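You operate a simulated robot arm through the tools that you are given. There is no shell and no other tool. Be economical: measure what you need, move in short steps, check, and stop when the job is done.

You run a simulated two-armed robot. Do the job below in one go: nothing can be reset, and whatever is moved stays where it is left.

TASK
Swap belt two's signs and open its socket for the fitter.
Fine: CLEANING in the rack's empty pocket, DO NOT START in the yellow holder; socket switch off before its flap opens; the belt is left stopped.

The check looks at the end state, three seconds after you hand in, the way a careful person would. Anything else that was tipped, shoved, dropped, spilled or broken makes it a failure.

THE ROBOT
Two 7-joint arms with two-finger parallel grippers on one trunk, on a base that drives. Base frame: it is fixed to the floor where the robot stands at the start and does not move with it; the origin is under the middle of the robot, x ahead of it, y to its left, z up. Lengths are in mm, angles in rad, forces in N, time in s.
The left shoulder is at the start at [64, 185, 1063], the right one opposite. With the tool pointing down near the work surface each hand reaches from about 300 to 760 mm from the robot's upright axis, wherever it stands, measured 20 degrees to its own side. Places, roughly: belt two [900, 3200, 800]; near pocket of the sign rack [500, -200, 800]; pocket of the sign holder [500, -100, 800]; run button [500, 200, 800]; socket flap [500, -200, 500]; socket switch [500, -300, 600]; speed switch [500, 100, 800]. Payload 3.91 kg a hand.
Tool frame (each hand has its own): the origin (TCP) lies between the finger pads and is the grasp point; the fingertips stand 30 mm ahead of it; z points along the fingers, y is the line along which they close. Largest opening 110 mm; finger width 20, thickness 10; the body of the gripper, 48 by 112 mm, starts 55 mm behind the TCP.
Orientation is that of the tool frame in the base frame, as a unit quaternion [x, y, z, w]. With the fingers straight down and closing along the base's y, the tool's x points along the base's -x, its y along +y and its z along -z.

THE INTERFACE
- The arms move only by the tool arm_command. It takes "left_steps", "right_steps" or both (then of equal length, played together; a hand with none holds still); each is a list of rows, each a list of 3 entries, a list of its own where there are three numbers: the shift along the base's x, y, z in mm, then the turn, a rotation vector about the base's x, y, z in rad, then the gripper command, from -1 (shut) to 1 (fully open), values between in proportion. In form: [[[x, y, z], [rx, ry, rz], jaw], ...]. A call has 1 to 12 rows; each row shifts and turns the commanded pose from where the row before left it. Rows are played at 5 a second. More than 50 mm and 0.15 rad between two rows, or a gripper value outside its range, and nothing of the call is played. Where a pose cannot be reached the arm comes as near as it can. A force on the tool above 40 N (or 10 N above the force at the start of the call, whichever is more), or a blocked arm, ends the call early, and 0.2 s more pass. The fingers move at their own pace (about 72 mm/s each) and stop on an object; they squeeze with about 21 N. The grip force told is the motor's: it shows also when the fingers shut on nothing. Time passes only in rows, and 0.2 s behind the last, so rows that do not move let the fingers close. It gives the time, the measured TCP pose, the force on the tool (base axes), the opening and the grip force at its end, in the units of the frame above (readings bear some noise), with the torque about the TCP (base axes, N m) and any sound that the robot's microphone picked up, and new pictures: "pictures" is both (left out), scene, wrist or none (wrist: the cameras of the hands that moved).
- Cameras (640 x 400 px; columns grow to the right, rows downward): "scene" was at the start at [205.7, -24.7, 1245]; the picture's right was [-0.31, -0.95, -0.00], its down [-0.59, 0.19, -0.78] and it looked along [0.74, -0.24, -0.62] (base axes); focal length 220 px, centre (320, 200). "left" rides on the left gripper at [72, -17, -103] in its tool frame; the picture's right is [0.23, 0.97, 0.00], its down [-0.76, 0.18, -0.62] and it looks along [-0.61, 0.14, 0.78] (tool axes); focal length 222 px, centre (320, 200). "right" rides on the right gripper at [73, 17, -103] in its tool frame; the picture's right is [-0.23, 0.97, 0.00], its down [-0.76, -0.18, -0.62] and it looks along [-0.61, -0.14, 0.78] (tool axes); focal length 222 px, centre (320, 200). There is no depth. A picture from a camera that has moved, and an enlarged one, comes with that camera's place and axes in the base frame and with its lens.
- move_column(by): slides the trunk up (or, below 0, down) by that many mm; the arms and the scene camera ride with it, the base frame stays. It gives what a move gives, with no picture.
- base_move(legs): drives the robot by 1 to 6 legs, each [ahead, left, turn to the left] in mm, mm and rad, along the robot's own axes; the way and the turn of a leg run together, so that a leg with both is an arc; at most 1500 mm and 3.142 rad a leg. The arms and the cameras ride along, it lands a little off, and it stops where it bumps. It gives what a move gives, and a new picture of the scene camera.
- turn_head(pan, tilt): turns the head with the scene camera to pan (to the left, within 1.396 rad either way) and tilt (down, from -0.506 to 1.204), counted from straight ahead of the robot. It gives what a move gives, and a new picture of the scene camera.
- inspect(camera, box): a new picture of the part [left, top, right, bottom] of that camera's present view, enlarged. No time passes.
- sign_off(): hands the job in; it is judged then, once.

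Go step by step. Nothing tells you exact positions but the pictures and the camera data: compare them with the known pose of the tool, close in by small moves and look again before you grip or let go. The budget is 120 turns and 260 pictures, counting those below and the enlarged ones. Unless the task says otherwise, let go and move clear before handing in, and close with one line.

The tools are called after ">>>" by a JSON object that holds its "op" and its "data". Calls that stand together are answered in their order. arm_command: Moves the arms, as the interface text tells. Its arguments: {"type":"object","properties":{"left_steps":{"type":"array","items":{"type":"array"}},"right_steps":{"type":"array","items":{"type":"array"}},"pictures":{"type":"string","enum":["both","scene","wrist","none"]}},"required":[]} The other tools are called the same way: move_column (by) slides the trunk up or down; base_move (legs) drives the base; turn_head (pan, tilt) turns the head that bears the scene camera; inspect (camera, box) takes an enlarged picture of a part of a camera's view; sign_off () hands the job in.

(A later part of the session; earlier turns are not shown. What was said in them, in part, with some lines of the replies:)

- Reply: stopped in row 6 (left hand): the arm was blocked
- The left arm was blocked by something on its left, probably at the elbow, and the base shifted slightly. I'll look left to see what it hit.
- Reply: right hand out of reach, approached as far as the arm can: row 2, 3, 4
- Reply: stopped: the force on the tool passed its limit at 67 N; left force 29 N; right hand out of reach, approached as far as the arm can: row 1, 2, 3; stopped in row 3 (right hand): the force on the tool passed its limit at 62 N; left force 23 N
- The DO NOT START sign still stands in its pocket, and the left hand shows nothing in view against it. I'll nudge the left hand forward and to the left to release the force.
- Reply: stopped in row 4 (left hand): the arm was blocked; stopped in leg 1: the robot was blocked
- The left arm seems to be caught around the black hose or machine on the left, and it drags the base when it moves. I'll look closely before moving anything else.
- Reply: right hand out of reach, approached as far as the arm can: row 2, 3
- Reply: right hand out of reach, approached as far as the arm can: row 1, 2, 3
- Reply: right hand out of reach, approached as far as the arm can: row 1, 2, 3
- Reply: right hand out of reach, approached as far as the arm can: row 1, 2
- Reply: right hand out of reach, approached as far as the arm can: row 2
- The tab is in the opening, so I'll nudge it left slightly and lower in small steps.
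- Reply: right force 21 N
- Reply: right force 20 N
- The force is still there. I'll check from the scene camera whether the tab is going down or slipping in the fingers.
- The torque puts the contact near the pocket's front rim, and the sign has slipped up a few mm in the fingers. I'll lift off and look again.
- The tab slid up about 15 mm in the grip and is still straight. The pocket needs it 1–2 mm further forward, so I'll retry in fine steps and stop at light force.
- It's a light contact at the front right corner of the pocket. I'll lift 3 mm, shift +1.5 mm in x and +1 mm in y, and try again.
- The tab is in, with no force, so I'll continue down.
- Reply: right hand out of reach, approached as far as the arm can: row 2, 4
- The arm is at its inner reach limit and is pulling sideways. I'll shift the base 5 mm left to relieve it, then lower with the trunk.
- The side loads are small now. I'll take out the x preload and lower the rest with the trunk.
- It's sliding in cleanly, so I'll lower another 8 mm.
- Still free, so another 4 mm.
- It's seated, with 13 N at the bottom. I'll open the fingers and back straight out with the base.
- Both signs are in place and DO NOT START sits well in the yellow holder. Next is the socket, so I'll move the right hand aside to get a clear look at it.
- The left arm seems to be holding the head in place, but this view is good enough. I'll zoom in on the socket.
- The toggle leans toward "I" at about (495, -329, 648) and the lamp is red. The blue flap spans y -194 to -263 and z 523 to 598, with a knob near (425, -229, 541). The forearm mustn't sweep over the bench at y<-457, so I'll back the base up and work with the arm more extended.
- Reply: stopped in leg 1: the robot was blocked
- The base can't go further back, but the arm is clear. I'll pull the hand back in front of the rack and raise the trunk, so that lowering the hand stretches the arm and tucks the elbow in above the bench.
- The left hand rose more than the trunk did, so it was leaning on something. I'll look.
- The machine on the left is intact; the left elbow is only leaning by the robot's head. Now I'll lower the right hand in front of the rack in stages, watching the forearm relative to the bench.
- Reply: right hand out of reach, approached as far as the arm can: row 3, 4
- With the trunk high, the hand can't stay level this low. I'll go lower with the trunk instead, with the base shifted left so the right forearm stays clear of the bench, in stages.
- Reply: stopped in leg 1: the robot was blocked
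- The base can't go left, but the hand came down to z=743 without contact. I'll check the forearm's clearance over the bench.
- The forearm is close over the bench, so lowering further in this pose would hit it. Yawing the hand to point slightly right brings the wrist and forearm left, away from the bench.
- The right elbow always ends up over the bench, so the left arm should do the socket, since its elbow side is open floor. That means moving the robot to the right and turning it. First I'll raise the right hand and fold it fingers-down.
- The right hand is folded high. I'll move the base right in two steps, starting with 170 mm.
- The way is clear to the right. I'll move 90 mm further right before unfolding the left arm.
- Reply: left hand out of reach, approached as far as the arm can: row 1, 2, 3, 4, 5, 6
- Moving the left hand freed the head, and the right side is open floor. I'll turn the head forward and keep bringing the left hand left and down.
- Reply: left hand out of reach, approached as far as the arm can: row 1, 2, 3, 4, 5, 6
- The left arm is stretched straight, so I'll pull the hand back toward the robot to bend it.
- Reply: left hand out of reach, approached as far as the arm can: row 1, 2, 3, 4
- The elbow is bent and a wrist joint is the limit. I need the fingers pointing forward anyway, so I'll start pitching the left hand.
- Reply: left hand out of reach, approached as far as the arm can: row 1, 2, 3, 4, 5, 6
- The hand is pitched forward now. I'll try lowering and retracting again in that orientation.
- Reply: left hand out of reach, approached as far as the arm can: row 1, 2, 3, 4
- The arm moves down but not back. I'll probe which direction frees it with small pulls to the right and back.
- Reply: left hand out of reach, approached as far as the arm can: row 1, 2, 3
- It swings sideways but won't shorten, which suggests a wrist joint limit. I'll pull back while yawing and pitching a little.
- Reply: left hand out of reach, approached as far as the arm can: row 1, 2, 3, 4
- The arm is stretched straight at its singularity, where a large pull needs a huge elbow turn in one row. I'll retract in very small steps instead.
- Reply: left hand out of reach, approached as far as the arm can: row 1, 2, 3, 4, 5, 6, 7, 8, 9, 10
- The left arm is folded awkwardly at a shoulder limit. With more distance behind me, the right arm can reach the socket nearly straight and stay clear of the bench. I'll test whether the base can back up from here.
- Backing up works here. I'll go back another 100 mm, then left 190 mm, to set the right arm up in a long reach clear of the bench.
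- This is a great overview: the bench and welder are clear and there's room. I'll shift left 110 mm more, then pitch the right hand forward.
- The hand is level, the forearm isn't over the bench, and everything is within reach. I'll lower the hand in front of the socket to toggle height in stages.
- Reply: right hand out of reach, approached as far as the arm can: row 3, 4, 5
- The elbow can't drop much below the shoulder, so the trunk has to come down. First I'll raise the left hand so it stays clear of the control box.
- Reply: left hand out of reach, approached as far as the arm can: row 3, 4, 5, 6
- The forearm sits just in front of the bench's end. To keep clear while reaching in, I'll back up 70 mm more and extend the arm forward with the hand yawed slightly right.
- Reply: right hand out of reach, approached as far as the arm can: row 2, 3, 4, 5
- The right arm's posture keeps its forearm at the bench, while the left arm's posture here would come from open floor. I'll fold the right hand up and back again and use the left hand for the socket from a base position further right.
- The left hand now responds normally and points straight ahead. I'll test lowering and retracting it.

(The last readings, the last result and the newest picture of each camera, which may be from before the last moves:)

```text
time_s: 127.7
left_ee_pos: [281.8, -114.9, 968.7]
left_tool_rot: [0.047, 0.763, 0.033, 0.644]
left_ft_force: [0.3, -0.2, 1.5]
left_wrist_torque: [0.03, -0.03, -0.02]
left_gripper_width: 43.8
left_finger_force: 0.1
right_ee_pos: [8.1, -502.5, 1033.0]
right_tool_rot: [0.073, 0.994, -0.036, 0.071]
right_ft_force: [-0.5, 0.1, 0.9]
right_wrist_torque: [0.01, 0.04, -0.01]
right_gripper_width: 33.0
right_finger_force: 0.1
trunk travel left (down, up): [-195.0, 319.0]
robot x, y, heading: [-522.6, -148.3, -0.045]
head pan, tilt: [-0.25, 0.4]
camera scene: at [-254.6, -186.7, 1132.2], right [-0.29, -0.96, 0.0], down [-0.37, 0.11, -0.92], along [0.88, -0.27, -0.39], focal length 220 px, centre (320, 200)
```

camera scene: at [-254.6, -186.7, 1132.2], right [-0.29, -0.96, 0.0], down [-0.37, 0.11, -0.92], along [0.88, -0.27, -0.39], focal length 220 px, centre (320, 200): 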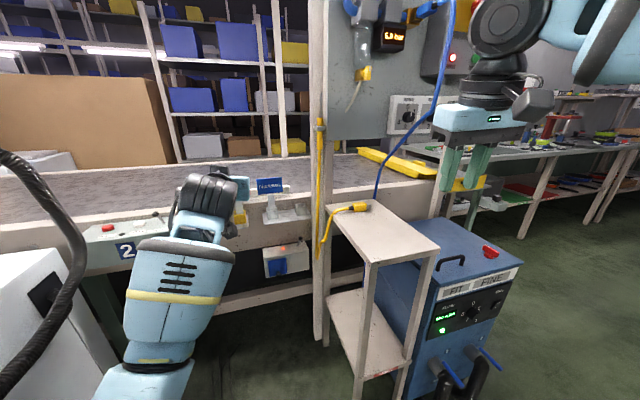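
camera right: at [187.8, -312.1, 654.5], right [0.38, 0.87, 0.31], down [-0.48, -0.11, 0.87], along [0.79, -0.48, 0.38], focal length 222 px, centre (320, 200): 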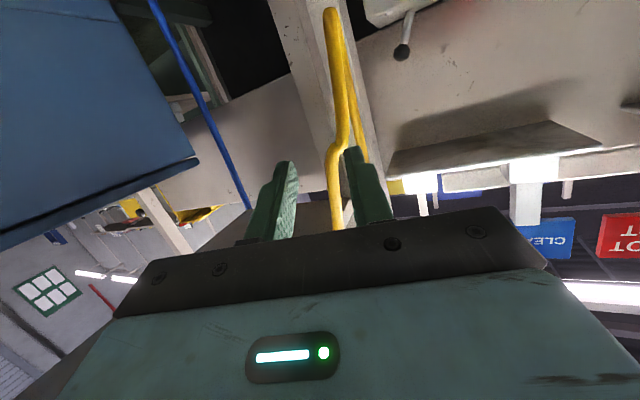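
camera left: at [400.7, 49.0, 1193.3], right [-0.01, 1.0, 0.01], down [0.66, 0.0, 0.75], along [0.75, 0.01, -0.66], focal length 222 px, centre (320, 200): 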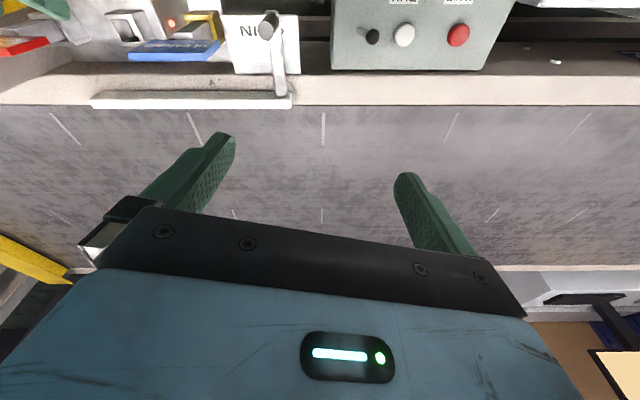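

The left hand follows exactly. I'll move the base right 200 mm and then lower with the trunk.

>>> {"op": "base_move", "data": {"legs": [[0, -205, 0]]}}

>>> {"op": "move_column", "data": {"by": -160}}

>>> {"op": "arm_command", "data": {"left_steps": [[[0, -4, -30], [0, 0, 0], -0.2], [[0, -4, -30], [0, 0, 0], -0.2], [[0, -4, -30], [0, 0, 0], -0.2], [[0, -4, -30], [0, 0, 0], -0.2], [[0, 0, -20], [0, 0, 0], -0.2], [[0, 0, 0], [0, 0, 0], -0.2]], "pictures": "both"}}

```text
time_s: 130.1
left_ee_pos: [274.0, -320.4, 968.8]
left_tool_rot: [0.047, 0.763, 0.033, 0.644]
left_ft_force: [-0.1, 0.0, -0.2]
left_wrist_torque: [0.01, 0.0, 0.02]
left_gripper_width: 43.8
left_finger_force: 0.0
right_ee_pos: [-1.7, -708.1, 1033.0]
right_tool_rot: [0.072, 0.994, -0.036, 0.071]
right_ft_force: [1.3, -0.4, 0.4]
right_wrist_torque: [0.02, 0.0, 0.0]
right_gripper_width: 33.0
right_finger_force: 0.1
trunk travel left (down, up): [-195.0, 319.0]
robot x, y, heading: [-532.6, -356.7, -0.046]
head pan, tilt: [-0.25, 0.4]
camera scene: at [-263.7, -393.5, 1132.2], right [-0.29, -0.96, 0.0], down [-0.37, 0.11, -0.92], along [0.88, -0.27, -0.39], focal length 220 px, centre (320, 200)
```

scene: 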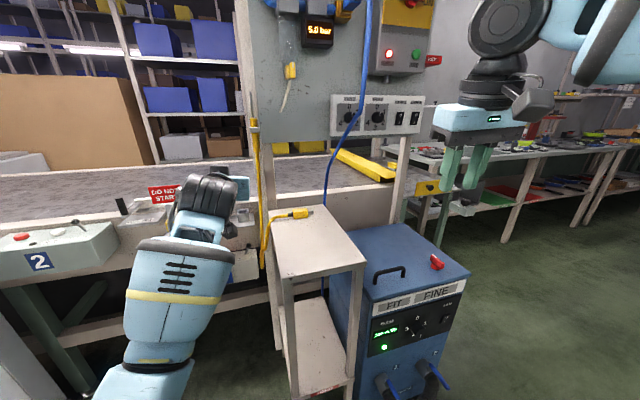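

```text
time_s: 132.0
left_ee_pos: [274.0, -315.0, 807.1]
left_tool_rot: [0.044, 0.763, 0.04, 0.644]
left_ft_force: [0.2, 0.0, 0.7]
left_wrist_torque: [0.0, -0.01, 0.02]
left_gripper_width: 44.2
left_finger_force: 0.1
right_ee_pos: [-0.9, -708.5, 874.0]
right_tool_rot: [0.071, 0.994, -0.036, 0.071]
right_ft_force: [-0.3, 0.1, 0.5]
right_wrist_torque: [0.01, -0.01, 0.04]
right_gripper_width: 33.1
right_finger_force: 0.0
trunk travel left (down, up): [-35.0, 479.0]
robot x, y, heading: [-530.6, -358.7, -0.044]
head pan, tilt: [-0.25, 0.4]
```

```text
time_s: 133.4
left_ee_pos: [280.5, -319.4, 669.0]
left_tool_rot: [0.044, 0.76, 0.05, 0.646]
left_ft_force: [-0.4, 0.4, 0.5]
left_wrist_torque: [-0.01, -0.01, -0.02]
left_gripper_width: 44.1
left_finger_force: 0.1
right_ee_pos: [-0.8, -709.1, 873.5]
right_tool_rot: [0.071, 0.994, -0.036, 0.071]
right_ft_force: [0.0, 1.5, -0.5]
right_wrist_torque: [0.05, -0.01, -0.01]
right_gripper_width: 33.0
right_finger_force: 0.2
trunk travel left (down, up): [-35.0, 479.0]
robot x, y, heading: [-531.6, -358.6, -0.049]
head pan, tilt: [-0.25, 0.4]
camera scene: at [-201.3, -395.9, 950.8], right [-0.29, -0.96, 0.0], down [-0.37, 0.11, -0.92], along [0.88, -0.27, -0.39], focal length 220 px, centre (320, 200)
camera left: at [166.1, -327.4, 612.4], right [-0.04, 1.0, -0.09], down [-0.49, 0.06, 0.87], along [0.87, 0.08, 0.49], focal length 222 px, centre (320, 200)
```

scene: 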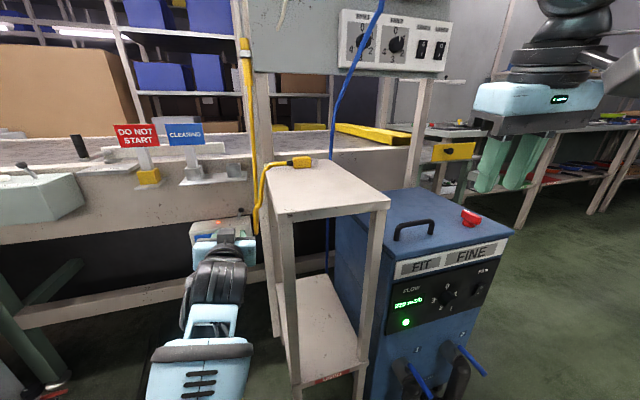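
left: 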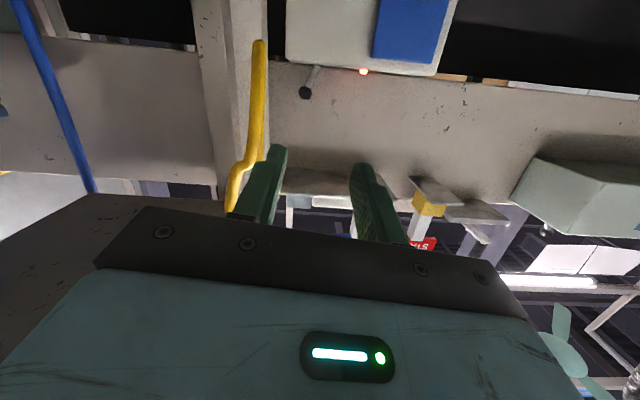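

The left arm comes in straight, clear of the bench. By the left camera, the toggle knob is at about (495, -332, 636) and the box top at about 605. I'll set the height and drive forward part of the way.

>>> {"op": "arm_command", "data": {"left_steps": [[[0, -4, -15], [0, 0, 0], -0.2], [[0, 0, -14], [0, 0, 0], -0.2], [[0, 0, 0], [0, 0, 0], -0.2]], "pictures": "none"}}

>>> {"op": "base_move", "data": {"legs": [[120, 0, 0]]}}

>>> {"op": "inspect", "data": {"camera": "left", "box": [160, 0, 480, 200]}}

```text
time_s: 134.2
left_ee_pos: [281.3, -320.8, 639.6]
left_tool_rot: [0.044, 0.76, 0.052, 0.647]
left_ft_force: [-0.5, 0.2, 0.1]
left_wrist_torque: [-0.01, 0.01, 0.0]
left_gripper_width: 44.2
left_finger_force: 0.1
right_ee_pos: [-0.3, -707.8, 872.5]
right_tool_rot: [0.071, 0.994, -0.036, 0.071]
right_ft_force: [0.0, 0.2, 0.3]
right_wrist_torque: [-0.01, 0.02, -0.01]
right_gripper_width: 32.8
right_finger_force: 0.0
trunk travel left (down, up): [-35.0, 479.0]
robot x, y, heading: [-530.8, -356.2, -0.038]
head pan, tilt: [-0.25, 0.4]
```

```text
time_s: 135.4
left_ee_pos: [399.5, -327.6, 634.6]
left_tool_rot: [0.047, 0.762, 0.052, 0.644]
left_ft_force: [0.4, -0.2, -0.6]
left_wrist_torque: [-0.02, -0.02, -0.02]
left_gripper_width: 44.0
left_finger_force: 0.1
right_ee_pos: [119.1, -712.9, 873.2]
right_tool_rot: [0.071, 0.994, -0.036, 0.07]
right_ft_force: [0.2, 0.1, -0.2]
right_wrist_torque: [0.0, 0.02, 0.02]
right_gripper_width: 32.9
right_finger_force: 0.0
trunk travel left (down, up): [-35.0, 479.0]
robot x, y, heading: [-409.0, -364.3, -0.041]
head pan, tilt: [-0.25, 0.4]
camera scene: at [-81.0, -401.0, 950.6], right [-0.29, -0.96, 0.0], down [-0.37, 0.11, -0.92], along [0.88, -0.27, -0.39], focal length 220 px, centre (320, 200)
```

scene: 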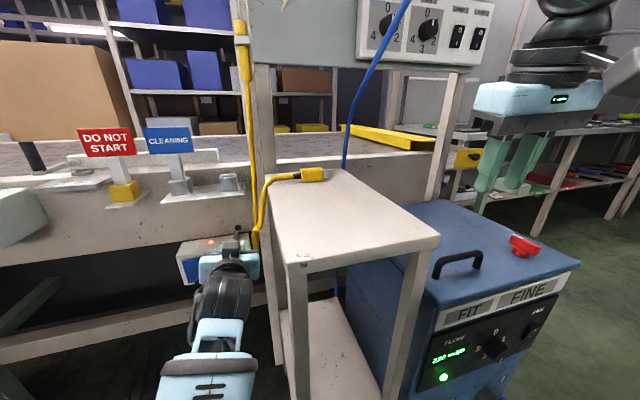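

```text
2.00 times, centred on (320, 100) of left
camera zoom: at [285.3, -335.7, 578.9], right [-0.03, 1.0, -0.09], down [-0.49, 0.06, 0.87], along [0.87, 0.07, 0.48], focal length 444 px, centre (320, 400)
```

zoom: 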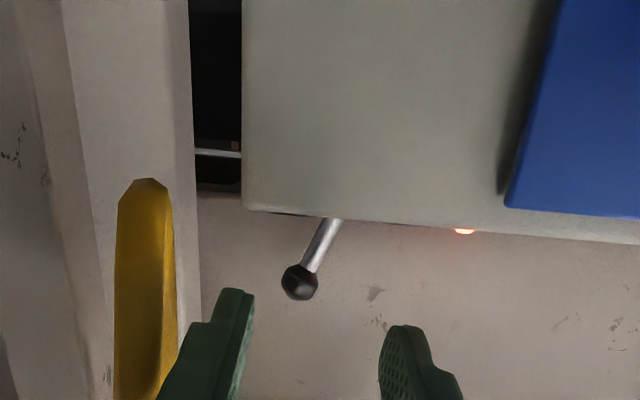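

The knob sits between the fingers, with the right finger just to its right. I'll drive forward the last ~68 mm.

>>> {"op": "base_move", "data": {"legs": [[66, 3, 0]]}}

>>> {"op": "inspect", "data": {"camera": "left", "box": [160, 0, 480, 200]}}

```text
time_s: 136.4
left_ee_pos: [467.3, -325.0, 634.3]
left_tool_rot: [0.047, 0.762, 0.053, 0.644]
left_ft_force: [0.1, 0.0, 0.1]
left_wrist_torque: [0.0, 0.01, -0.03]
left_gripper_width: 44.1
left_finger_force: 0.0
right_ee_pos: [186.2, -713.6, 873.1]
right_tool_rot: [0.07, 0.994, -0.037, 0.07]
right_ft_force: [0.3, -0.1, 0.7]
right_wrist_torque: [0.0, -0.01, -0.02]
right_gripper_width: 33.0
right_finger_force: 0.1
trunk travel left (down, up): [-35.0, 479.0]
robot x, y, heading: [-342.4, -362.1, -0.043]
head pan, tilt: [-0.25, 0.4]
camera scene: at [-14.2, -400.5, 950.6], right [-0.29, -0.96, 0.0], down [-0.37, 0.11, -0.92], along [0.88, -0.26, -0.39], focal length 220 px, centre (320, 200)
```

scene: 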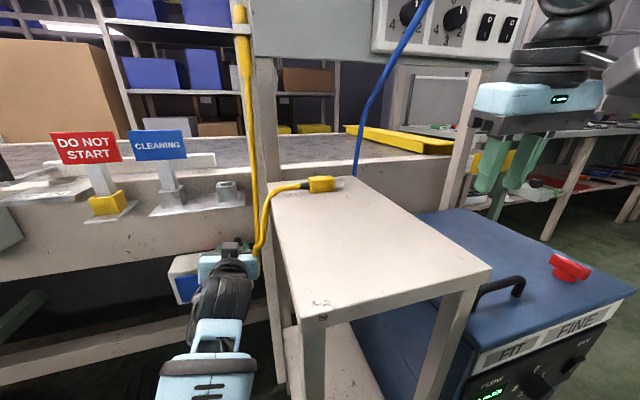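

```text
2.00 times, centred on (320, 100) of left
camera zoom: at [352.6, -332.9, 578.2], right [-0.04, 1.0, -0.08], down [-0.49, 0.05, 0.87], along [0.87, 0.07, 0.48], focal length 444 px, centre (320, 400)
```

zoom: 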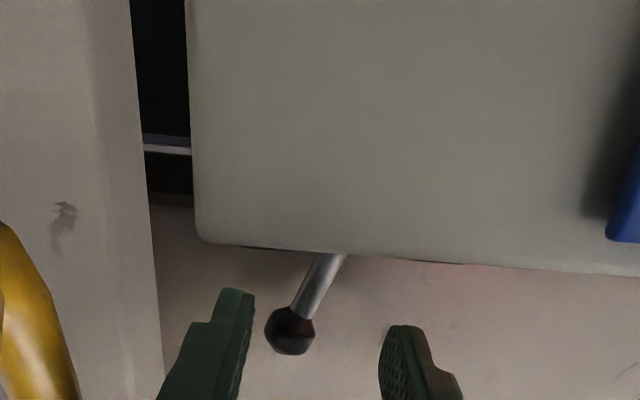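

The fingers straddle the knob at the right depth. I'll push it left toward "0".

>>> {"op": "arm_command", "data": {"left_steps": [[[0, 8, 0], [0, 0, 0], -0.2], [[0, 8, 0], [0, 0, 0], -0.2], [[0, 8, 0], [0, 0, 0], -0.2], [[0, 7, 0], [0, 0, 0], -0.2], [[0, 0, 0], [0, 0, 0], -0.2]], "pictures": "none"}}

>>> {"op": "inspect", "data": {"camera": "left", "box": [160, 0, 480, 200]}}

>>> {"op": "inspect", "data": {"camera": "scene", "box": [130, 210, 290, 310]}}

```text
time_s: 137.6
left_ee_pos: [465.0, -294.6, 637.1]
left_tool_rot: [0.046, 0.761, 0.054, 0.645]
left_ft_force: [-5.5, -0.9, 7.3]
left_wrist_torque: [-0.2, -0.21, -0.2]
left_gripper_width: 44.0
left_finger_force: 0.1
right_ee_pos: [184.7, -712.7, 874.1]
right_tool_rot: [0.07, 0.994, -0.037, 0.071]
right_ft_force: [-0.7, -1.1, 0.0]
right_wrist_torque: [-0.02, 0.02, 0.03]
right_gripper_width: 32.9
right_finger_force: 0.0
trunk travel left (down, up): [-35.0, 479.0]
robot x, y, heading: [-340.9, -360.8, -0.043]
head pan, tilt: [-0.25, 0.4]
heard: click
```

```text
2.00 times, centred on (320, 100) of left
camera zoom: at [351.8, -303.0, 580.1], right [-0.04, 1.0, -0.08], down [-0.49, 0.06, 0.87], along [0.87, 0.07, 0.49], focal length 444 px, centre (320, 400)
```

zoom: 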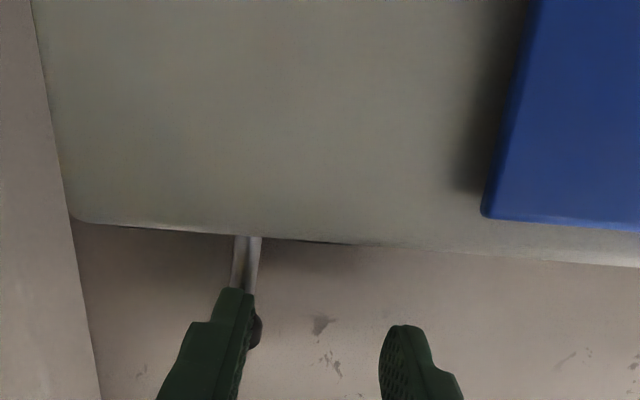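

```text
4.00 times, centred on (210, 260) of scene
camera zoom: at [-15.4, -400.5, 951.1], right [-0.29, -0.96, 0.0], down [-0.37, 0.11, -0.92], along [0.88, -0.26, -0.39], focal length 882 px, centre (760, -40)
```

zoom: 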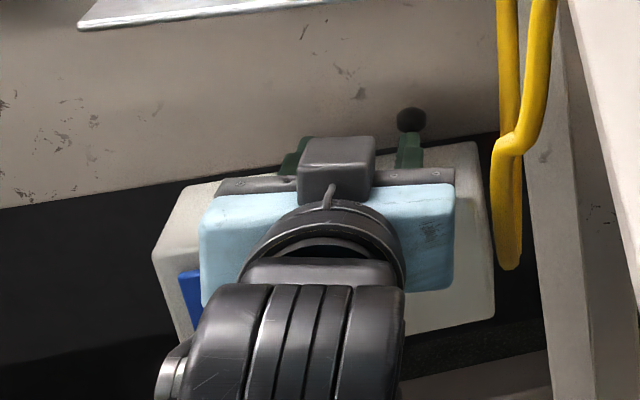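

I heard a click and the lever is about upright, so I'll push a little further and check the lamp.

>>> {"op": "arm_command", "data": {"left_steps": [[[0, 6, 0], [0, 0, 0], -0.2], [[0, 6, 0], [0, 0, 0], -0.2], [[0, 0, 0], [0, 0, 0], -0.2]], "pictures": "none"}}

>>> {"op": "inspect", "data": {"camera": "left", "box": [160, 0, 480, 200]}}

```text
time_s: 138.4
left_ee_pos: [467.6, -281.2, 630.5]
left_tool_rot: [0.046, 0.763, 0.055, 0.642]
left_ft_force: [-4.8, 1.2, -6.2]
left_wrist_torque: [0.21, 0.16, -0.03]
left_gripper_width: 43.9
left_finger_force: 0.0
right_ee_pos: [186.6, -712.1, 872.8]
right_tool_rot: [0.07, 0.994, -0.036, 0.07]
right_ft_force: [-0.6, -0.6, -0.4]
right_wrist_torque: [-0.03, 0.0, -0.01]
right_gripper_width: 33.1
right_finger_force: 0.0
trunk travel left (down, up): [-35.0, 479.0]
robot x, y, heading: [-343.8, -362.5, -0.042]
head pan, tilt: [-0.25, 0.4]
```

```text
2.00 times, centred on (320, 100) of left
camera zoom: at [352.7, -289.3, 576.7], right [-0.04, 1.0, -0.08], down [-0.48, 0.05, 0.87], along [0.88, 0.07, 0.48], focal length 444 px, centre (320, 400)
```

zoom: 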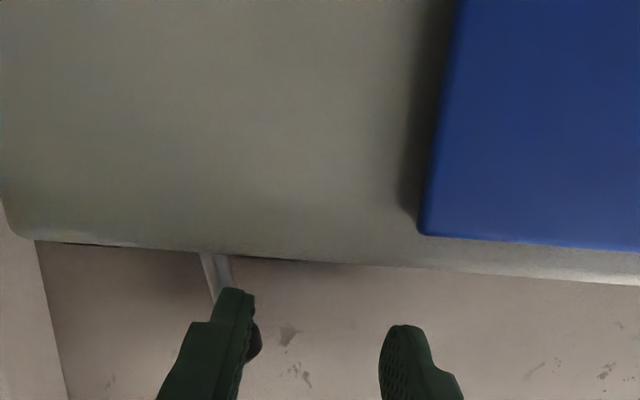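

The lever now leans left, toward "0". I'll ease off, back out and look at the lamp.

>>> {"op": "arm_command", "data": {"left_steps": [[[0, -7, 0], [0, 0, 0], -0.2], [[0, 0, 0], [0, 0, 0], -0.2]], "pictures": "none"}}

>>> {"op": "base_move", "data": {"legs": [[-120, 0, 0]]}}

>>> {"op": "inspect", "data": {"camera": "left", "box": [160, 0, 480, 200]}}

>>> {"op": "inspect", "data": {"camera": "scene", "box": [130, 210, 290, 310]}}

```text
time_s: 139.0
left_ee_pos: [466.5, -288.3, 633.8]
left_tool_rot: [0.047, 0.763, 0.054, 0.642]
left_ft_force: [-14.5, 4.2, -9.9]
left_wrist_torque: [0.39, 0.27, -0.08]
left_gripper_width: 42.6
left_finger_force: 0.0
right_ee_pos: [186.2, -712.1, 872.8]
right_tool_rot: [0.07, 0.994, -0.036, 0.071]
right_ft_force: [0.5, 0.6, 0.1]
right_wrist_torque: [0.01, 0.0, -0.01]
right_gripper_width: 33.0
right_finger_force: 0.1
trunk travel left (down, up): [-35.0, 479.0]
robot x, y, heading: [-345.4, -364.7, -0.044]
head pan, tilt: [-0.25, 0.4]
```

```text
time_s: 140.2
left_ee_pos: [347.6, -284.7, 636.1]
left_tool_rot: [0.046, 0.762, 0.055, 0.644]
left_ft_force: [-0.8, -0.7, 0.7]
left_wrist_torque: [-0.01, 0.03, -0.01]
left_gripper_width: 44.3
left_finger_force: 0.0
right_ee_pos: [66.2, -706.7, 874.6]
right_tool_rot: [0.07, 0.994, -0.036, 0.071]
right_ft_force: [0.2, 0.2, 1.3]
right_wrist_torque: [0.01, 0.02, 0.01]
right_gripper_width: 33.0
right_finger_force: 0.0
trunk travel left (down, up): [-35.0, 479.0]
robot x, y, heading: [-464.5, -353.6, -0.044]
head pan, tilt: [-0.25, 0.4]
camera scene: at [-133.6, -395.5, 950.9], right [-0.29, -0.96, 0.0], down [-0.37, 0.11, -0.92], along [0.88, -0.26, -0.39], focal length 220 px, centre (320, 200)
```

scene: 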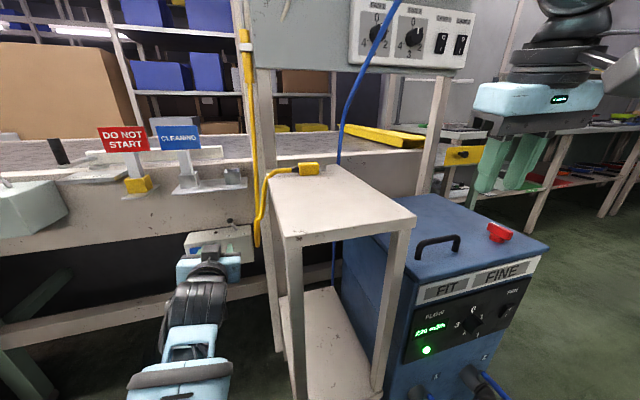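

```text
2.00 times, centred on (320, 100) of left
camera zoom: at [233.9, -292.0, 579.6], right [-0.04, 1.0, -0.08], down [-0.49, 0.05, 0.87], along [0.87, 0.07, 0.48], focal length 444 px, centre (320, 400)
```

zoom: 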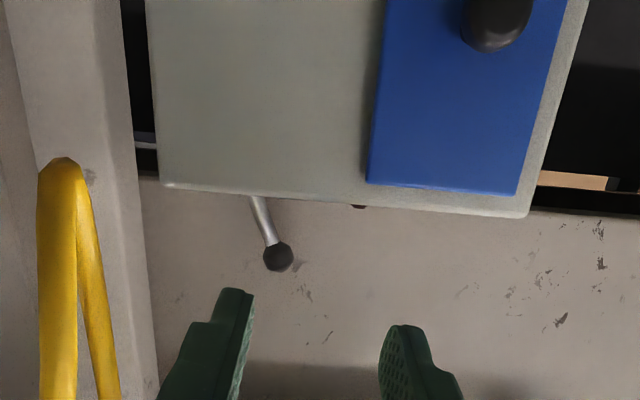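

```text
4.00 times, centred on (210, 260) of scene
camera zoom: at [-133.6, -395.5, 950.9], right [-0.29, -0.96, 0.0], down [-0.37, 0.11, -0.92], along [0.88, -0.26, -0.39], focal length 882 px, centre (760, -40)
```

zoom: 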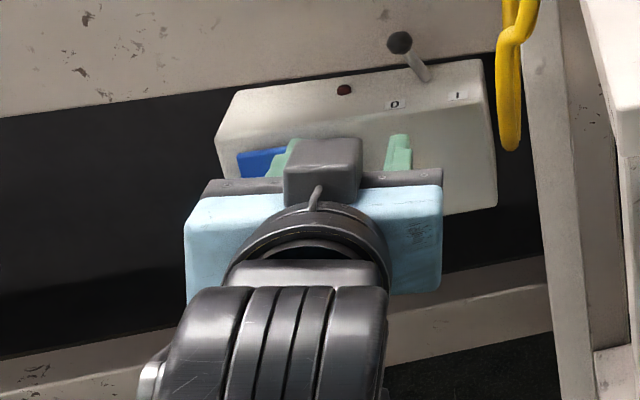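

The switch is off: the lever is at "0" and the lamp is dark. Next is the flap, so I'll bring the left hand in front of its knob at about y=-229, z=540.

>>> {"op": "move_column", "data": {"by": -35}}

>>> {"op": "arm_command", "data": {"left_steps": [[[0, 15, -15], [0, 0, 0], -0.2], [[0, 15, -15], [0, 0, 0], -0.2], [[0, 14, -15], [0, 0, 0], -0.2], [[0, 12, -15], [0, 0, 0], -0.2], [[0, 0, 0], [0, 0, 0], -0.2]], "pictures": "none"}}

>>> {"op": "inspect", "data": {"camera": "left", "box": [160, 0, 480, 200]}}

```text
time_s: 141.0
left_ee_pos: [349.0, -280.8, 600.2]
left_tool_rot: [0.046, 0.761, 0.058, 0.645]
left_ft_force: [0.7, 0.4, 0.2]
left_wrist_torque: [-0.01, -0.02, 0.02]
left_gripper_width: 44.1
left_finger_force: 0.2
right_ee_pos: [66.7, -709.2, 838.2]
right_tool_rot: [0.07, 0.994, -0.036, 0.071]
right_ft_force: [-0.5, 0.3, 0.1]
right_wrist_torque: [0.0, -0.03, 0.05]
right_gripper_width: 32.9
right_finger_force: 0.1
trunk travel left (down, up): [0.0, 514.0]
robot x, y, heading: [-461.9, -359.2, -0.043]
head pan, tilt: [-0.25, 0.4]
```

```text
time_s: 142.2
left_ee_pos: [348.8, -228.3, 541.6]
left_tool_rot: [0.047, 0.762, 0.053, 0.644]
left_ft_force: [0.1, 0.0, -0.4]
left_wrist_torque: [0.02, -0.01, -0.01]
left_gripper_width: 44.1
left_finger_force: 0.0
right_ee_pos: [67.5, -707.7, 838.6]
right_tool_rot: [0.07, 0.994, -0.037, 0.07]
right_ft_force: [0.6, 1.3, -0.5]
right_wrist_torque: [-0.02, 0.0, 0.02]
right_gripper_width: 33.0
right_finger_force: 0.1
trunk travel left (down, up): [0.0, 514.0]
robot x, y, heading: [-459.8, -356.5, -0.044]
head pan, tilt: [-0.25, 0.4]
```

```text
2.00 times, centred on (320, 100) of left
camera zoom: at [234.3, -236.5, 483.6], right [-0.04, 1.0, -0.08], down [-0.49, 0.06, 0.87], along [0.87, 0.07, 0.48], focal length 444 px, centre (320, 400)
```

zoom: 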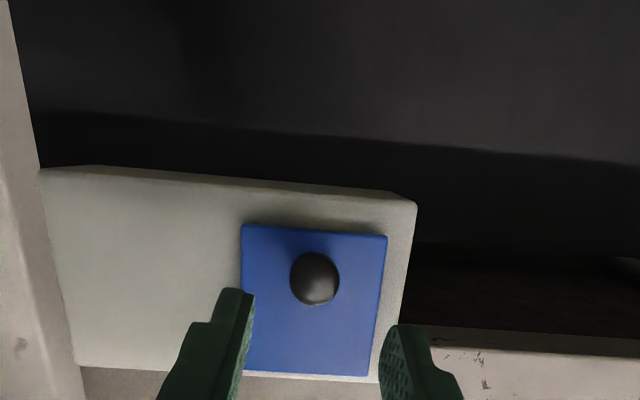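

The knob is centred between the fingers, about 9 mm low. I'll lower the hand, level its roll and drive forward so the fingers straddle the knob.

>>> {"op": "arm_command", "data": {"left_steps": [[[0, 0, -5], [-0.05, 0, 0], -0.2], [[0, 0, -4], [-0.05, 0, 0], -0.2], [[0, 0, 0], [0, 0, 0], -0.2]], "pictures": "none"}}

>>> {"op": "base_move", "data": {"legs": [[60, 2.5, 0]]}}

>>> {"op": "inspect", "data": {"camera": "left", "box": [160, 0, 480, 200]}}

```text
time_s: 143.0
left_ee_pos: [347.9, -227.7, 532.0]
left_tool_rot: [0.014, 0.764, 0.016, 0.645]
left_ft_force: [0.0, -0.9, -0.1]
left_wrist_torque: [0.01, 0.01, 0.03]
left_gripper_width: 44.1
left_finger_force: 0.0
right_ee_pos: [68.3, -708.7, 837.9]
right_tool_rot: [0.07, 0.994, -0.036, 0.071]
right_ft_force: [0.8, -0.3, -0.3]
right_wrist_torque: [-0.02, -0.04, 0.0]
right_gripper_width: 33.0
right_finger_force: 0.1
trunk travel left (down, up): [0.0, 514.0]
robot x, y, heading: [-461.7, -357.3, -0.039]
head pan, tilt: [-0.25, 0.4]
```

```text
time_s: 144.0
left_ee_pos: [407.0, -228.9, 531.8]
left_tool_rot: [0.015, 0.764, 0.015, 0.645]
left_ft_force: [-0.6, 0.2, -0.3]
left_wrist_torque: [-0.01, 0.0, 0.01]
left_gripper_width: 43.8
left_finger_force: 0.1
right_ee_pos: [126.6, -707.9, 838.7]
right_tool_rot: [0.071, 0.994, -0.036, 0.07]
right_ft_force: [0.1, -0.1, -0.7]
right_wrist_torque: [0.02, 0.0, 0.05]
right_gripper_width: 33.0
right_finger_force: 0.0
trunk travel left (down, up): [0.0, 514.0]
robot x, y, heading: [-405.0, -356.8, -0.046]
head pan, tilt: [-0.25, 0.4]
camera scene: at [-70.0, -396.2, 927.3], right [-0.29, -0.96, 0.0], down [-0.37, 0.11, -0.92], along [0.88, -0.27, -0.39], focal length 220 px, centre (320, 200)
```

scene: 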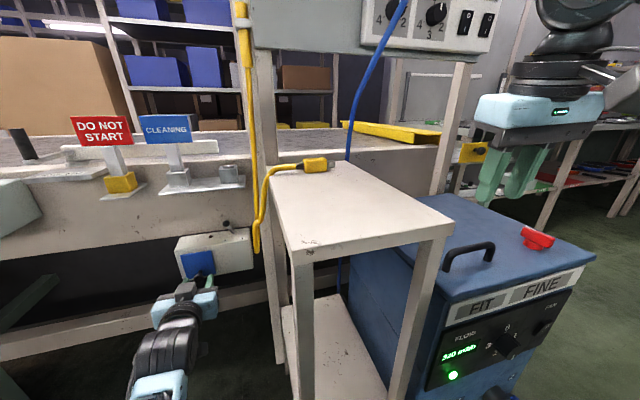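

```text
2.00 times, centred on (320, 100) of left
camera zoom: at [292.8, -242.2, 476.4], right [-0.04, 0.98, -0.18], down [-0.49, 0.14, 0.86], along [0.87, 0.12, 0.47], focal length 444 px, centre (320, 400)
```

zoom: 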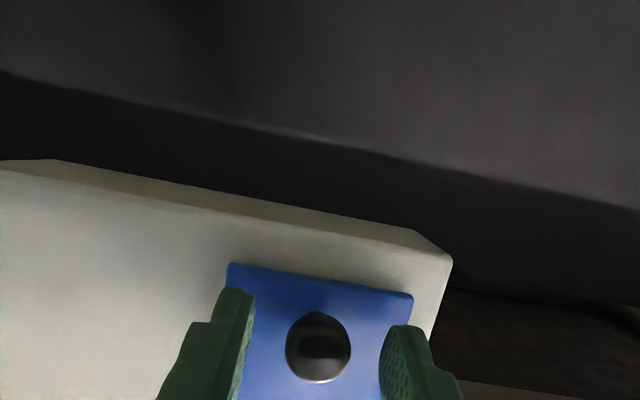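

The knob is centred at about (428, -228, 530). I'll move 5 mm forward and close gently on it.

>>> {"op": "arm_command", "data": {"left_steps": [[[5, 0, 0], [0, 0, 0], -0.2], [[0, 0, 0], [0, 0, 0], -0.5], [[0, 0, 0], [0, 0, 0], -0.7], [[0, 0, 0], [0, 0, 0], -0.9], [[0, 0, 0], [0, 0, 0], -0.9]], "pictures": "none"}}

>>> {"op": "inspect", "data": {"camera": "left", "box": [160, 0, 480, 200]}}

```text
time_s: 145.2
left_ee_pos: [412.7, -228.4, 530.6]
left_tool_rot: [0.016, 0.764, 0.015, 0.645]
left_ft_force: [-1.4, 1.5, -0.9]
left_wrist_torque: [0.02, 0.0, 0.06]
left_gripper_width: 20.7
left_finger_force: 44.4
right_ee_pos: [125.5, -707.8, 837.6]
right_tool_rot: [0.071, 0.994, -0.037, 0.071]
right_ft_force: [-0.2, -0.6, 0.2]
right_wrist_torque: [-0.01, -0.02, -0.01]
right_gripper_width: 32.9
right_finger_force: 0.1
trunk travel left (down, up): [0.0, 514.0]
robot x, y, heading: [-406.9, -355.0, -0.042]
head pan, tilt: [-0.25, 0.4]
```

```text
2.00 times, centred on (320, 100) of left
camera zoom: at [297.6, -242.0, 476.2], right [-0.04, 0.98, -0.18], down [-0.49, 0.14, 0.86], along [0.87, 0.12, 0.47], focal length 444 px, centre (320, 400)
```

zoom: 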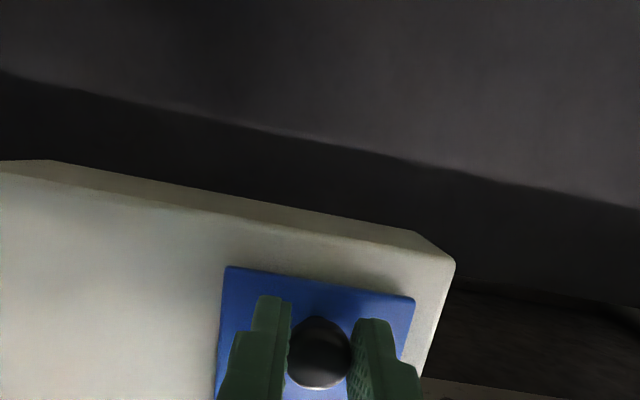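

It has the knob (20.7 mm). I'll pull it outward and up along the arc about the flap's top hinge.

>>> {"op": "arm_command", "data": {"left_steps": [[[-7, 0, 3], [0, 0, 0], -0.9], [[-7, 0, 5], [0, 0, 0], -0.9], [[-6, 0, 5], [0, 0, 0], -0.9], [[-6, 0, 7], [0, 0, 0], -0.9], [[-8, 0, 13], [0, 0, 0], -0.9], [[0, 0, 0], [0, 0, 0], -0.9]], "pictures": "none"}}

>>> {"op": "inspect", "data": {"camera": "left", "box": [160, 0, 480, 200]}}

>>> {"op": "inspect", "data": {"camera": "scene", "box": [130, 210, 290, 310]}}

```text
time_s: 146.6
left_ee_pos: [377.9, -228.5, 561.9]
left_tool_rot: [0.016, 0.765, 0.015, 0.643]
left_ft_force: [-23.1, -5.6, -18.1]
left_wrist_torque: [0.04, 0.73, -0.16]
left_gripper_width: 20.8
left_finger_force: 45.4
right_ee_pos: [125.1, -707.9, 837.7]
right_tool_rot: [0.072, 0.994, -0.037, 0.07]
right_ft_force: [0.9, 0.9, -0.4]
right_wrist_torque: [-0.01, -0.01, -0.01]
right_gripper_width: 33.0
right_finger_force: 0.1
trunk travel left (down, up): [0.0, 514.0]
robot x, y, heading: [-405.4, -361.2, -0.042]
head pan, tilt: [-0.25, 0.4]
```

```text
2.00 times, centred on (320, 100) of left
camera zoom: at [263.2, -241.9, 507.7], right [-0.03, 0.98, -0.18], down [-0.48, 0.14, 0.86], along [0.88, 0.12, 0.47], focal length 444 px, centre (320, 400)
```

zoom: 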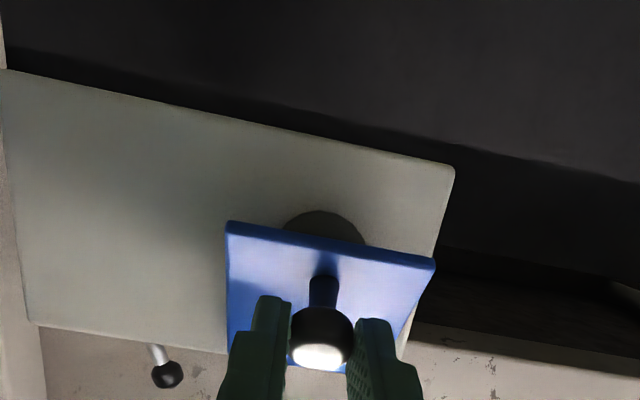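

```text
4.00 times, centred on (210, 260) of scene
camera zoom: at [-70.4, -396.2, 927.3], right [-0.29, -0.96, 0.0], down [-0.37, 0.11, -0.92], along [0.88, -0.27, -0.39], focal length 882 px, centre (760, -40)
```

zoom: 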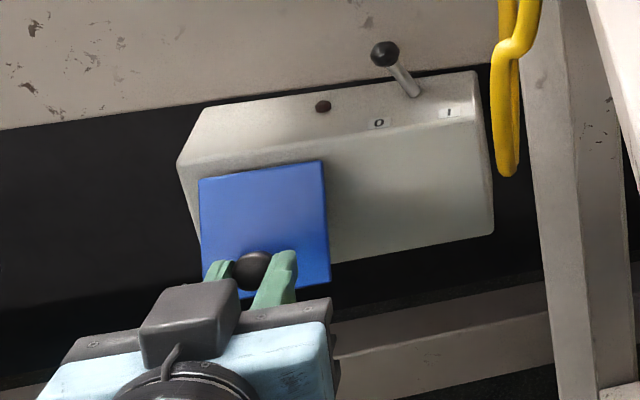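

The flap is opening and the socket shows behind it. The force says the hinge radius is slightly larger than I assumed, so I'll correct and carry on along the arc.

>>> {"op": "arm_command", "data": {"left_steps": [[[-6, 0, 4], [0, 0, 0], -0.9], [[-4, 0, 8], [0, 0, 0], -0.9], [[-3, 0, 9], [0, 0, 0], -0.9], [[-1, 0, 10], [0, 0, 0], -0.9], [[0, 0, 10], [0, 0, 0], -0.9], [[0, 0, 0], [0, 0, 0], -0.9]], "pictures": "none"}}

>>> {"op": "inspect", "data": {"camera": "left", "box": [160, 0, 480, 200]}}

>>> {"op": "inspect", "data": {"camera": "scene", "box": [130, 210, 290, 310]}}

```text
time_s: 148.0
left_ee_pos: [364.9, -229.7, 602.7]
left_tool_rot: [0.015, 0.767, 0.015, 0.641]
left_ft_force: [-12.8, -4.0, -17.6]
left_wrist_torque: [0.01, 1.85, -0.02]
left_gripper_width: 20.7
left_finger_force: 44.5
right_ee_pos: [126.5, -708.0, 836.9]
right_tool_rot: [0.071, 0.994, -0.037, 0.07]
right_ft_force: [0.4, 0.0, -0.2]
right_wrist_torque: [0.01, -0.02, 0.01]
right_gripper_width: 32.9
right_finger_force: 0.0
trunk travel left (down, up): [0.0, 514.0]
robot x, y, heading: [-402.8, -356.6, -0.039]
head pan, tilt: [-0.25, 0.4]
```

```text
2.00 times, centred on (320, 100) of left
camera zoom: at [250.4, -242.3, 549.0], right [-0.04, 0.98, -0.18], down [-0.48, 0.14, 0.87], along [0.88, 0.12, 0.46], focal length 444 px, centre (320, 400)
```

zoom: 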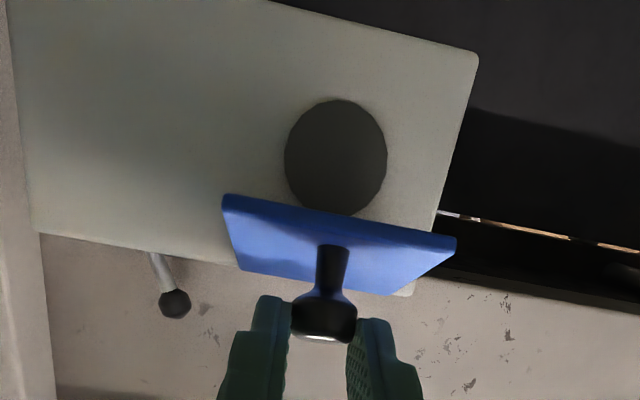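

```text
4.00 times, centred on (210, 260) of scene
camera zoom: at [-69.5, -396.1, 927.1], right [-0.29, -0.96, 0.0], down [-0.37, 0.11, -0.92], along [0.88, -0.27, -0.39], focal length 882 px, centre (760, -40)
```

zoom: 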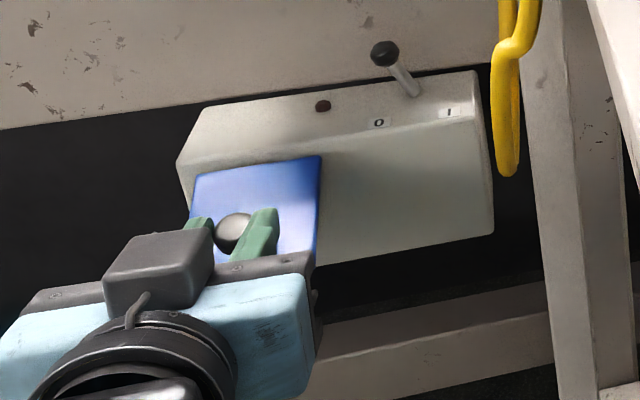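

It's about 70° open. I'll go on past horizontal, letting the hand pitch follow the flap a little.

>>> {"op": "arm_command", "data": {"left_steps": [[[0, 0, 9], [0, 0.1, 0], -0.9], [[1, 0, 9], [0, 0.1, 0], -0.9], [[2, 0, 9], [0, 0.1, 0], -0.9], [[3, 0, 8], [0, 0.1, 0], -0.9], [[0, 0, 0], [0, 0, 0], -0.9]], "pictures": "none"}}

>>> {"op": "inspect", "data": {"camera": "left", "box": [160, 0, 480, 200]}}

>>> {"op": "inspect", "data": {"camera": "scene", "box": [130, 210, 290, 310]}}

```text
time_s: 148.9
left_ee_pos: [371.5, -229.3, 630.7]
left_tool_rot: [0.017, 0.854, 0.014, 0.52]
left_ft_force: [20.9, 0.2, -6.4]
left_wrist_torque: [0.01, -0.18, -0.06]
left_gripper_width: 20.8
left_finger_force: 45.2
right_ee_pos: [128.0, -709.7, 836.8]
right_tool_rot: [0.071, 0.994, -0.037, 0.07]
right_ft_force: [0.3, 0.6, 0.5]
right_wrist_torque: [0.0, 0.0, 0.01]
right_gripper_width: 32.8
right_finger_force: 0.1
trunk travel left (down, up): [0.0, 514.0]
robot x, y, heading: [-402.5, -359.3, -0.045]
head pan, tilt: [-0.25, 0.4]
stopped in row 4 (left hand): the force on the tool passed its limit at 42 N (the readings are from after the stop); the commanded pose is now the measured one
```

```text
2.00 times, centred on (320, 100) of left
camera zoom: at [246.4, -242.6, 613.3], right [-0.09, 0.98, -0.16], down [-0.2, 0.14, 0.97], along [0.98, 0.12, 0.19], focal length 444 px, centre (320, 400)
```

zoom: 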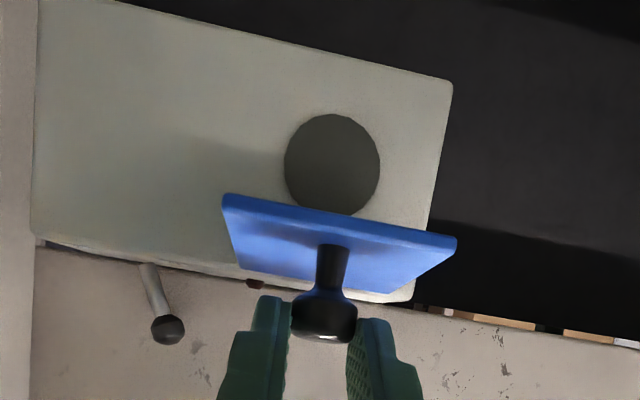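

```text
4.00 times, centred on (210, 260) of scene
camera zoom: at [-67.3, -396.3, 926.7], right [-0.29, -0.96, 0.0], down [-0.37, 0.11, -0.92], along [0.88, -0.27, -0.39], focal length 882 px, centre (760, -40)
```

zoom: 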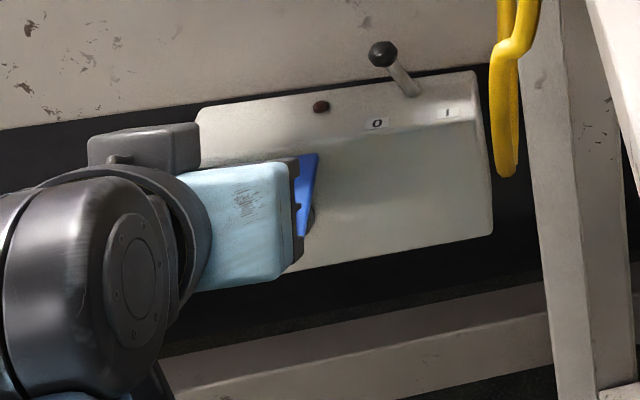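

The flap is about horizontal and turns with the hand. I'll shift forward as the force indicates and rotate it further up.

>>> {"op": "arm_command", "data": {"left_steps": [[[4, 0, 2], [0, 0.06, 0], -0.9], [[4, 0, 5], [0, 0.07, 0], -0.9], [[3, 0, 5], [0, 0.07, 0], -0.9], [[4, 0, 5], [0, 0.07, 0], -0.9], [[4, 0, 5], [0, 0.07, 0], -0.9], [[0, 0, 0], [0, 0, 0], -0.9]], "pictures": "none"}}

>>> {"op": "inspect", "data": {"camera": "left", "box": [160, 0, 480, 200]}}

```text
time_s: 150.3
left_ee_pos: [388.0, -228.8, 657.7]
left_tool_rot: [0.017, 0.929, 0.012, 0.371]
left_ft_force: [-10.0, 1.3, 2.3]
left_wrist_torque: [0.09, -1.04, -0.05]
left_gripper_width: 20.9
left_finger_force: 45.0
right_ee_pos: [126.3, -707.4, 837.4]
right_tool_rot: [0.071, 0.994, -0.036, 0.071]
right_ft_force: [0.4, 0.1, 0.2]
right_wrist_torque: [0.01, 0.02, 0.01]
right_gripper_width: 32.9
right_finger_force: 0.0
trunk travel left (down, up): [0.0, 514.0]
robot x, y, heading: [-400.7, -357.0, -0.045]
head pan, tilt: [-0.25, 0.4]
```

```text
2.00 times, centred on (320, 100) of left
camera zoom: at [264.1, -242.8, 681.5], right [-0.14, 0.98, -0.12], down [0.13, 0.14, 0.98], along [0.98, 0.12, -0.15], focal length 444 px, centre (320, 400)
```

zoom: 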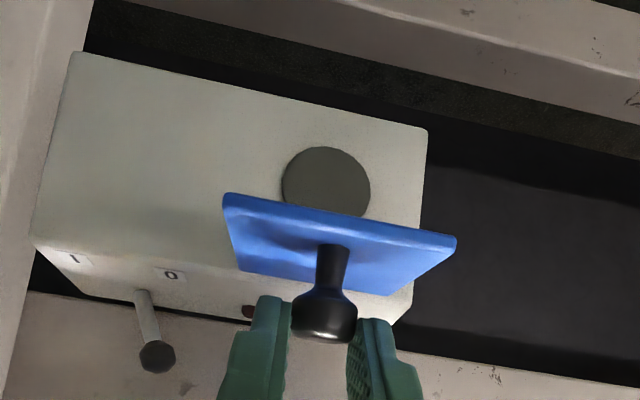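

The flap is about 105° open, past horizontal, and the socket is exposed. I'll release the knob gently and see whether it stays.

>>> {"op": "arm_command", "data": {"left_steps": [[[0, 0, 0], [0, 0, 0], -0.6], [[0, 0, 0], [0, 0, 0], -0.35], [[0, 0, 0], [0, 0, 0], -0.2], [[0, 0, 0], [0, 0, 0], -0.2]], "pictures": "none"}}

>>> {"op": "inspect", "data": {"camera": "left", "box": [160, 0, 480, 200]}}

```text
time_s: 151.3
left_ee_pos: [388.0, -229.1, 655.6]
left_tool_rot: [0.019, 0.929, 0.012, 0.369]
left_ft_force: [0.0, -0.4, -0.1]
left_wrist_torque: [-0.03, 0.0, 0.0]
left_gripper_width: 44.1
left_finger_force: 0.1
right_ee_pos: [125.9, -708.8, 838.6]
right_tool_rot: [0.071, 0.994, -0.036, 0.071]
right_ft_force: [-0.6, 0.4, -0.5]
right_wrist_torque: [0.0, 0.0, -0.01]
right_gripper_width: 32.7
right_finger_force: 0.0
trunk travel left (down, up): [0.0, 514.0]
robot x, y, heading: [-404.8, -357.0, -0.045]
head pan, tilt: [-0.25, 0.4]
```

```text
2.00 times, centred on (320, 100) of left
camera zoom: at [264.7, -243.1, 680.6], right [-0.14, 0.98, -0.12], down [0.13, 0.14, 0.98], along [0.98, 0.12, -0.15], focal length 444 px, centre (320, 400)
```

zoom: 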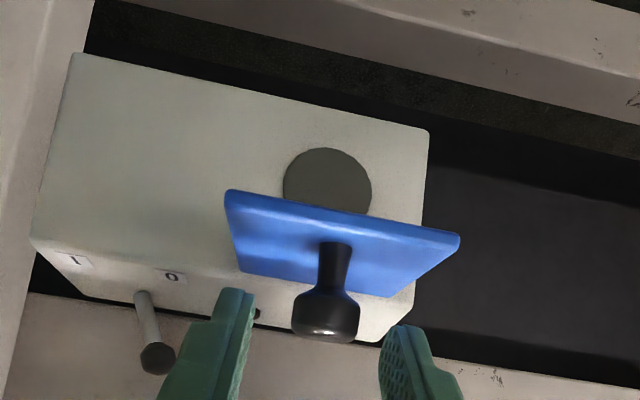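

It stays open by itself. I'll withdraw the fingers along their own axis, then back the base off and check everything.

>>> {"op": "arm_command", "data": {"left_steps": [[[-12, 0, 12], [0, 0, 0], -0.2], [[-14, 0, 14], [0, 0, 0], -0.2], [[-16, 0, 14], [0, 0, 0], -0.2], [[-16, 0, 12], [0, 0, 0], -0.2], [[0, 0, 0], [0, 0, 0], -0.2]], "pictures": "none"}}

>>> {"op": "base_move", "data": {"legs": [[-150, 0, 0]]}}

>>> {"op": "inspect", "data": {"camera": "scene", "box": [80, 140, 300, 280]}}

```text
time_s: 152.5
left_ee_pos: [330.4, -230.6, 707.1]
left_tool_rot: [0.019, 0.929, 0.011, 0.37]
left_ft_force: [-0.2, 0.7, 0.3]
left_wrist_torque: [0.0, 0.01, 0.01]
left_gripper_width: 44.3
left_finger_force: 0.0
right_ee_pos: [126.1, -708.8, 837.5]
right_tool_rot: [0.071, 0.994, -0.036, 0.071]
right_ft_force: [0.3, 0.2, -0.5]
right_wrist_torque: [0.03, -0.03, 0.04]
right_gripper_width: 32.8
right_finger_force: 0.1
trunk travel left (down, up): [0.0, 514.0]
robot x, y, heading: [-405.0, -356.9, -0.045]
head pan, tilt: [-0.25, 0.4]
```

```text
time_s: 153.8
left_ee_pos: [180.3, -222.6, 707.5]
left_tool_rot: [0.018, 0.929, 0.011, 0.37]
left_ft_force: [0.4, 0.2, -0.2]
left_wrist_torque: [-0.03, 0.0, -0.01]
left_gripper_width: 43.9
left_finger_force: 0.1
right_ee_pos: [-23.5, -701.6, 838.7]
right_tool_rot: [0.069, 0.994, -0.036, 0.071]
right_ft_force: [-0.4, -1.5, -0.6]
right_wrist_torque: [0.02, 0.0, -0.02]
right_gripper_width: 32.8
right_finger_force: 0.1
trunk travel left (down, up): [0.0, 514.0]
robot x, y, heading: [-555.2, -350.6, -0.043]
head pan, tilt: [-0.25, 0.4]
camera scene: at [-219.3, -389.4, 927.6], right [-0.29, -0.96, 0.0], down [-0.37, 0.11, -0.92], along [0.88, -0.26, -0.39], focal length 220 px, centre (320, 200)
```

scene: 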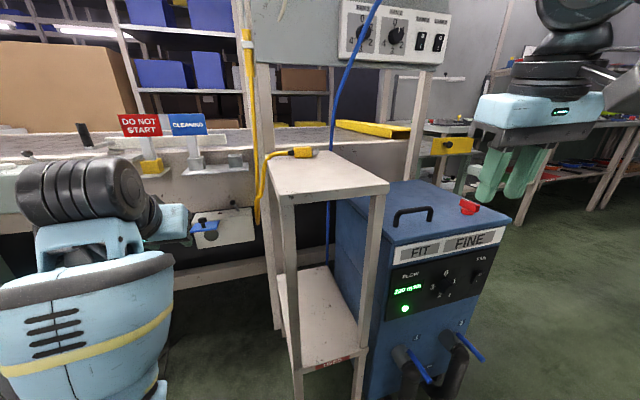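

```text
2.86 times, centred on (190, 210) of scene
camera zoom: at [-219.3, -389.4, 927.6], right [-0.29, -0.96, 0.0], down [-0.37, 0.11, -0.92], along [0.88, -0.26, -0.39], focal length 630 px, centre (691, 171)
```

zoom: 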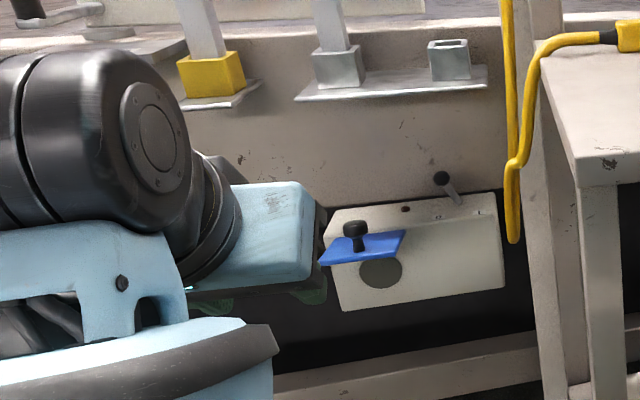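

The flap stays open, the switch is at "0" with the lamp dark, and the signs look right. I'll take a last look at the control box and the machine on the left.

>>> {"op": "turn_head", "data": {"pan": 0.35, "tilt": 0.3}}

>>> {"op": "inspect", "data": {"camera": "scene", "box": [160, 80, 560, 330]}}

```text
time_s: 154.8
left_ee_pos: [181.5, -222.7, 706.1]
left_tool_rot: [0.018, 0.929, 0.011, 0.369]
left_ft_force: [0.3, 0.1, -0.1]
left_wrist_torque: [0.0, -0.03, 0.01]
left_gripper_width: 44.3
left_finger_force: 0.1
right_ee_pos: [-22.9, -702.1, 837.5]
right_tool_rot: [0.071, 0.994, -0.035, 0.07]
right_ft_force: [0.7, 0.8, 0.3]
right_wrist_torque: [-0.01, -0.01, -0.02]
right_gripper_width: 32.9
right_finger_force: 0.0
trunk travel left (down, up): [0.0, 514.0]
robot x, y, heading: [-554.6, -351.1, -0.044]
head pan, tilt: [0.351, 0.3]
camera scene: at [-218.8, -334.4, 936.7], right [0.3, -0.95, 0.0], down [-0.28, -0.09, -0.96], along [0.91, 0.29, -0.3], focal length 220 px, centre (320, 200)
```

scene: 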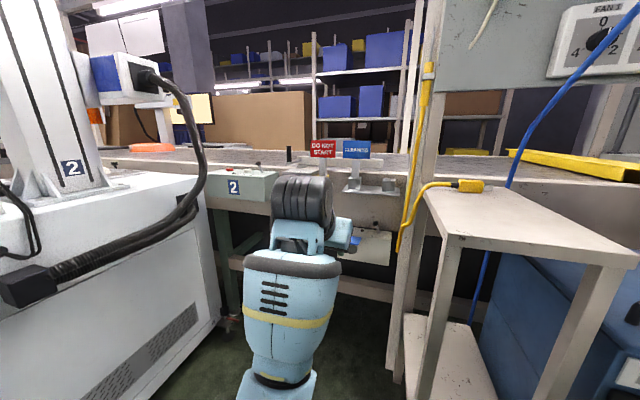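

```text
1.60 times, centred on (360, 205) of scene
camera zoom: at [-218.8, -334.4, 936.7], right [0.3, -0.95, 0.0], down [-0.28, -0.09, -0.96], along [0.91, 0.29, -0.3], focal length 353 px, centre (256, 192)
```

zoom: 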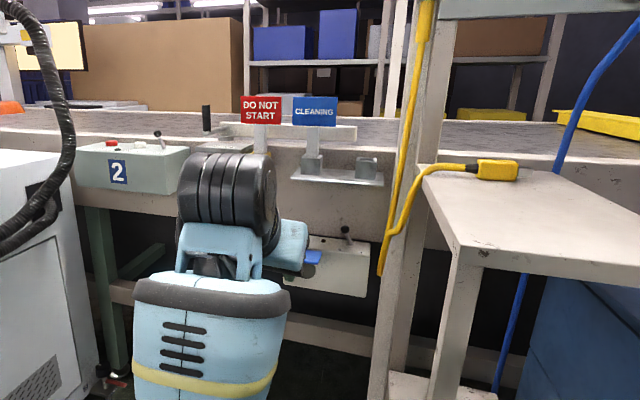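

CLEANING is in the rack's empty pocket and DO NOT START is in the yellow holder. The socket switch is at 0, the flap is open and staying up, the belt is still and both hands are clear, so I'm handing in.

>>> {"op": "sign_off", "data": {}}

```text
The job is handed in.
```

The job is handed in: CLEANING is in the rack's empty pocket, DO NOT START is in the yellow holder, and the socket was switched off before its flap was opened. The belt is stopped. Early on, the left arm pressed against the marking machine and the right fingers pressed against the DO NOT START sign; nothing looked moved or damaged afterwards.
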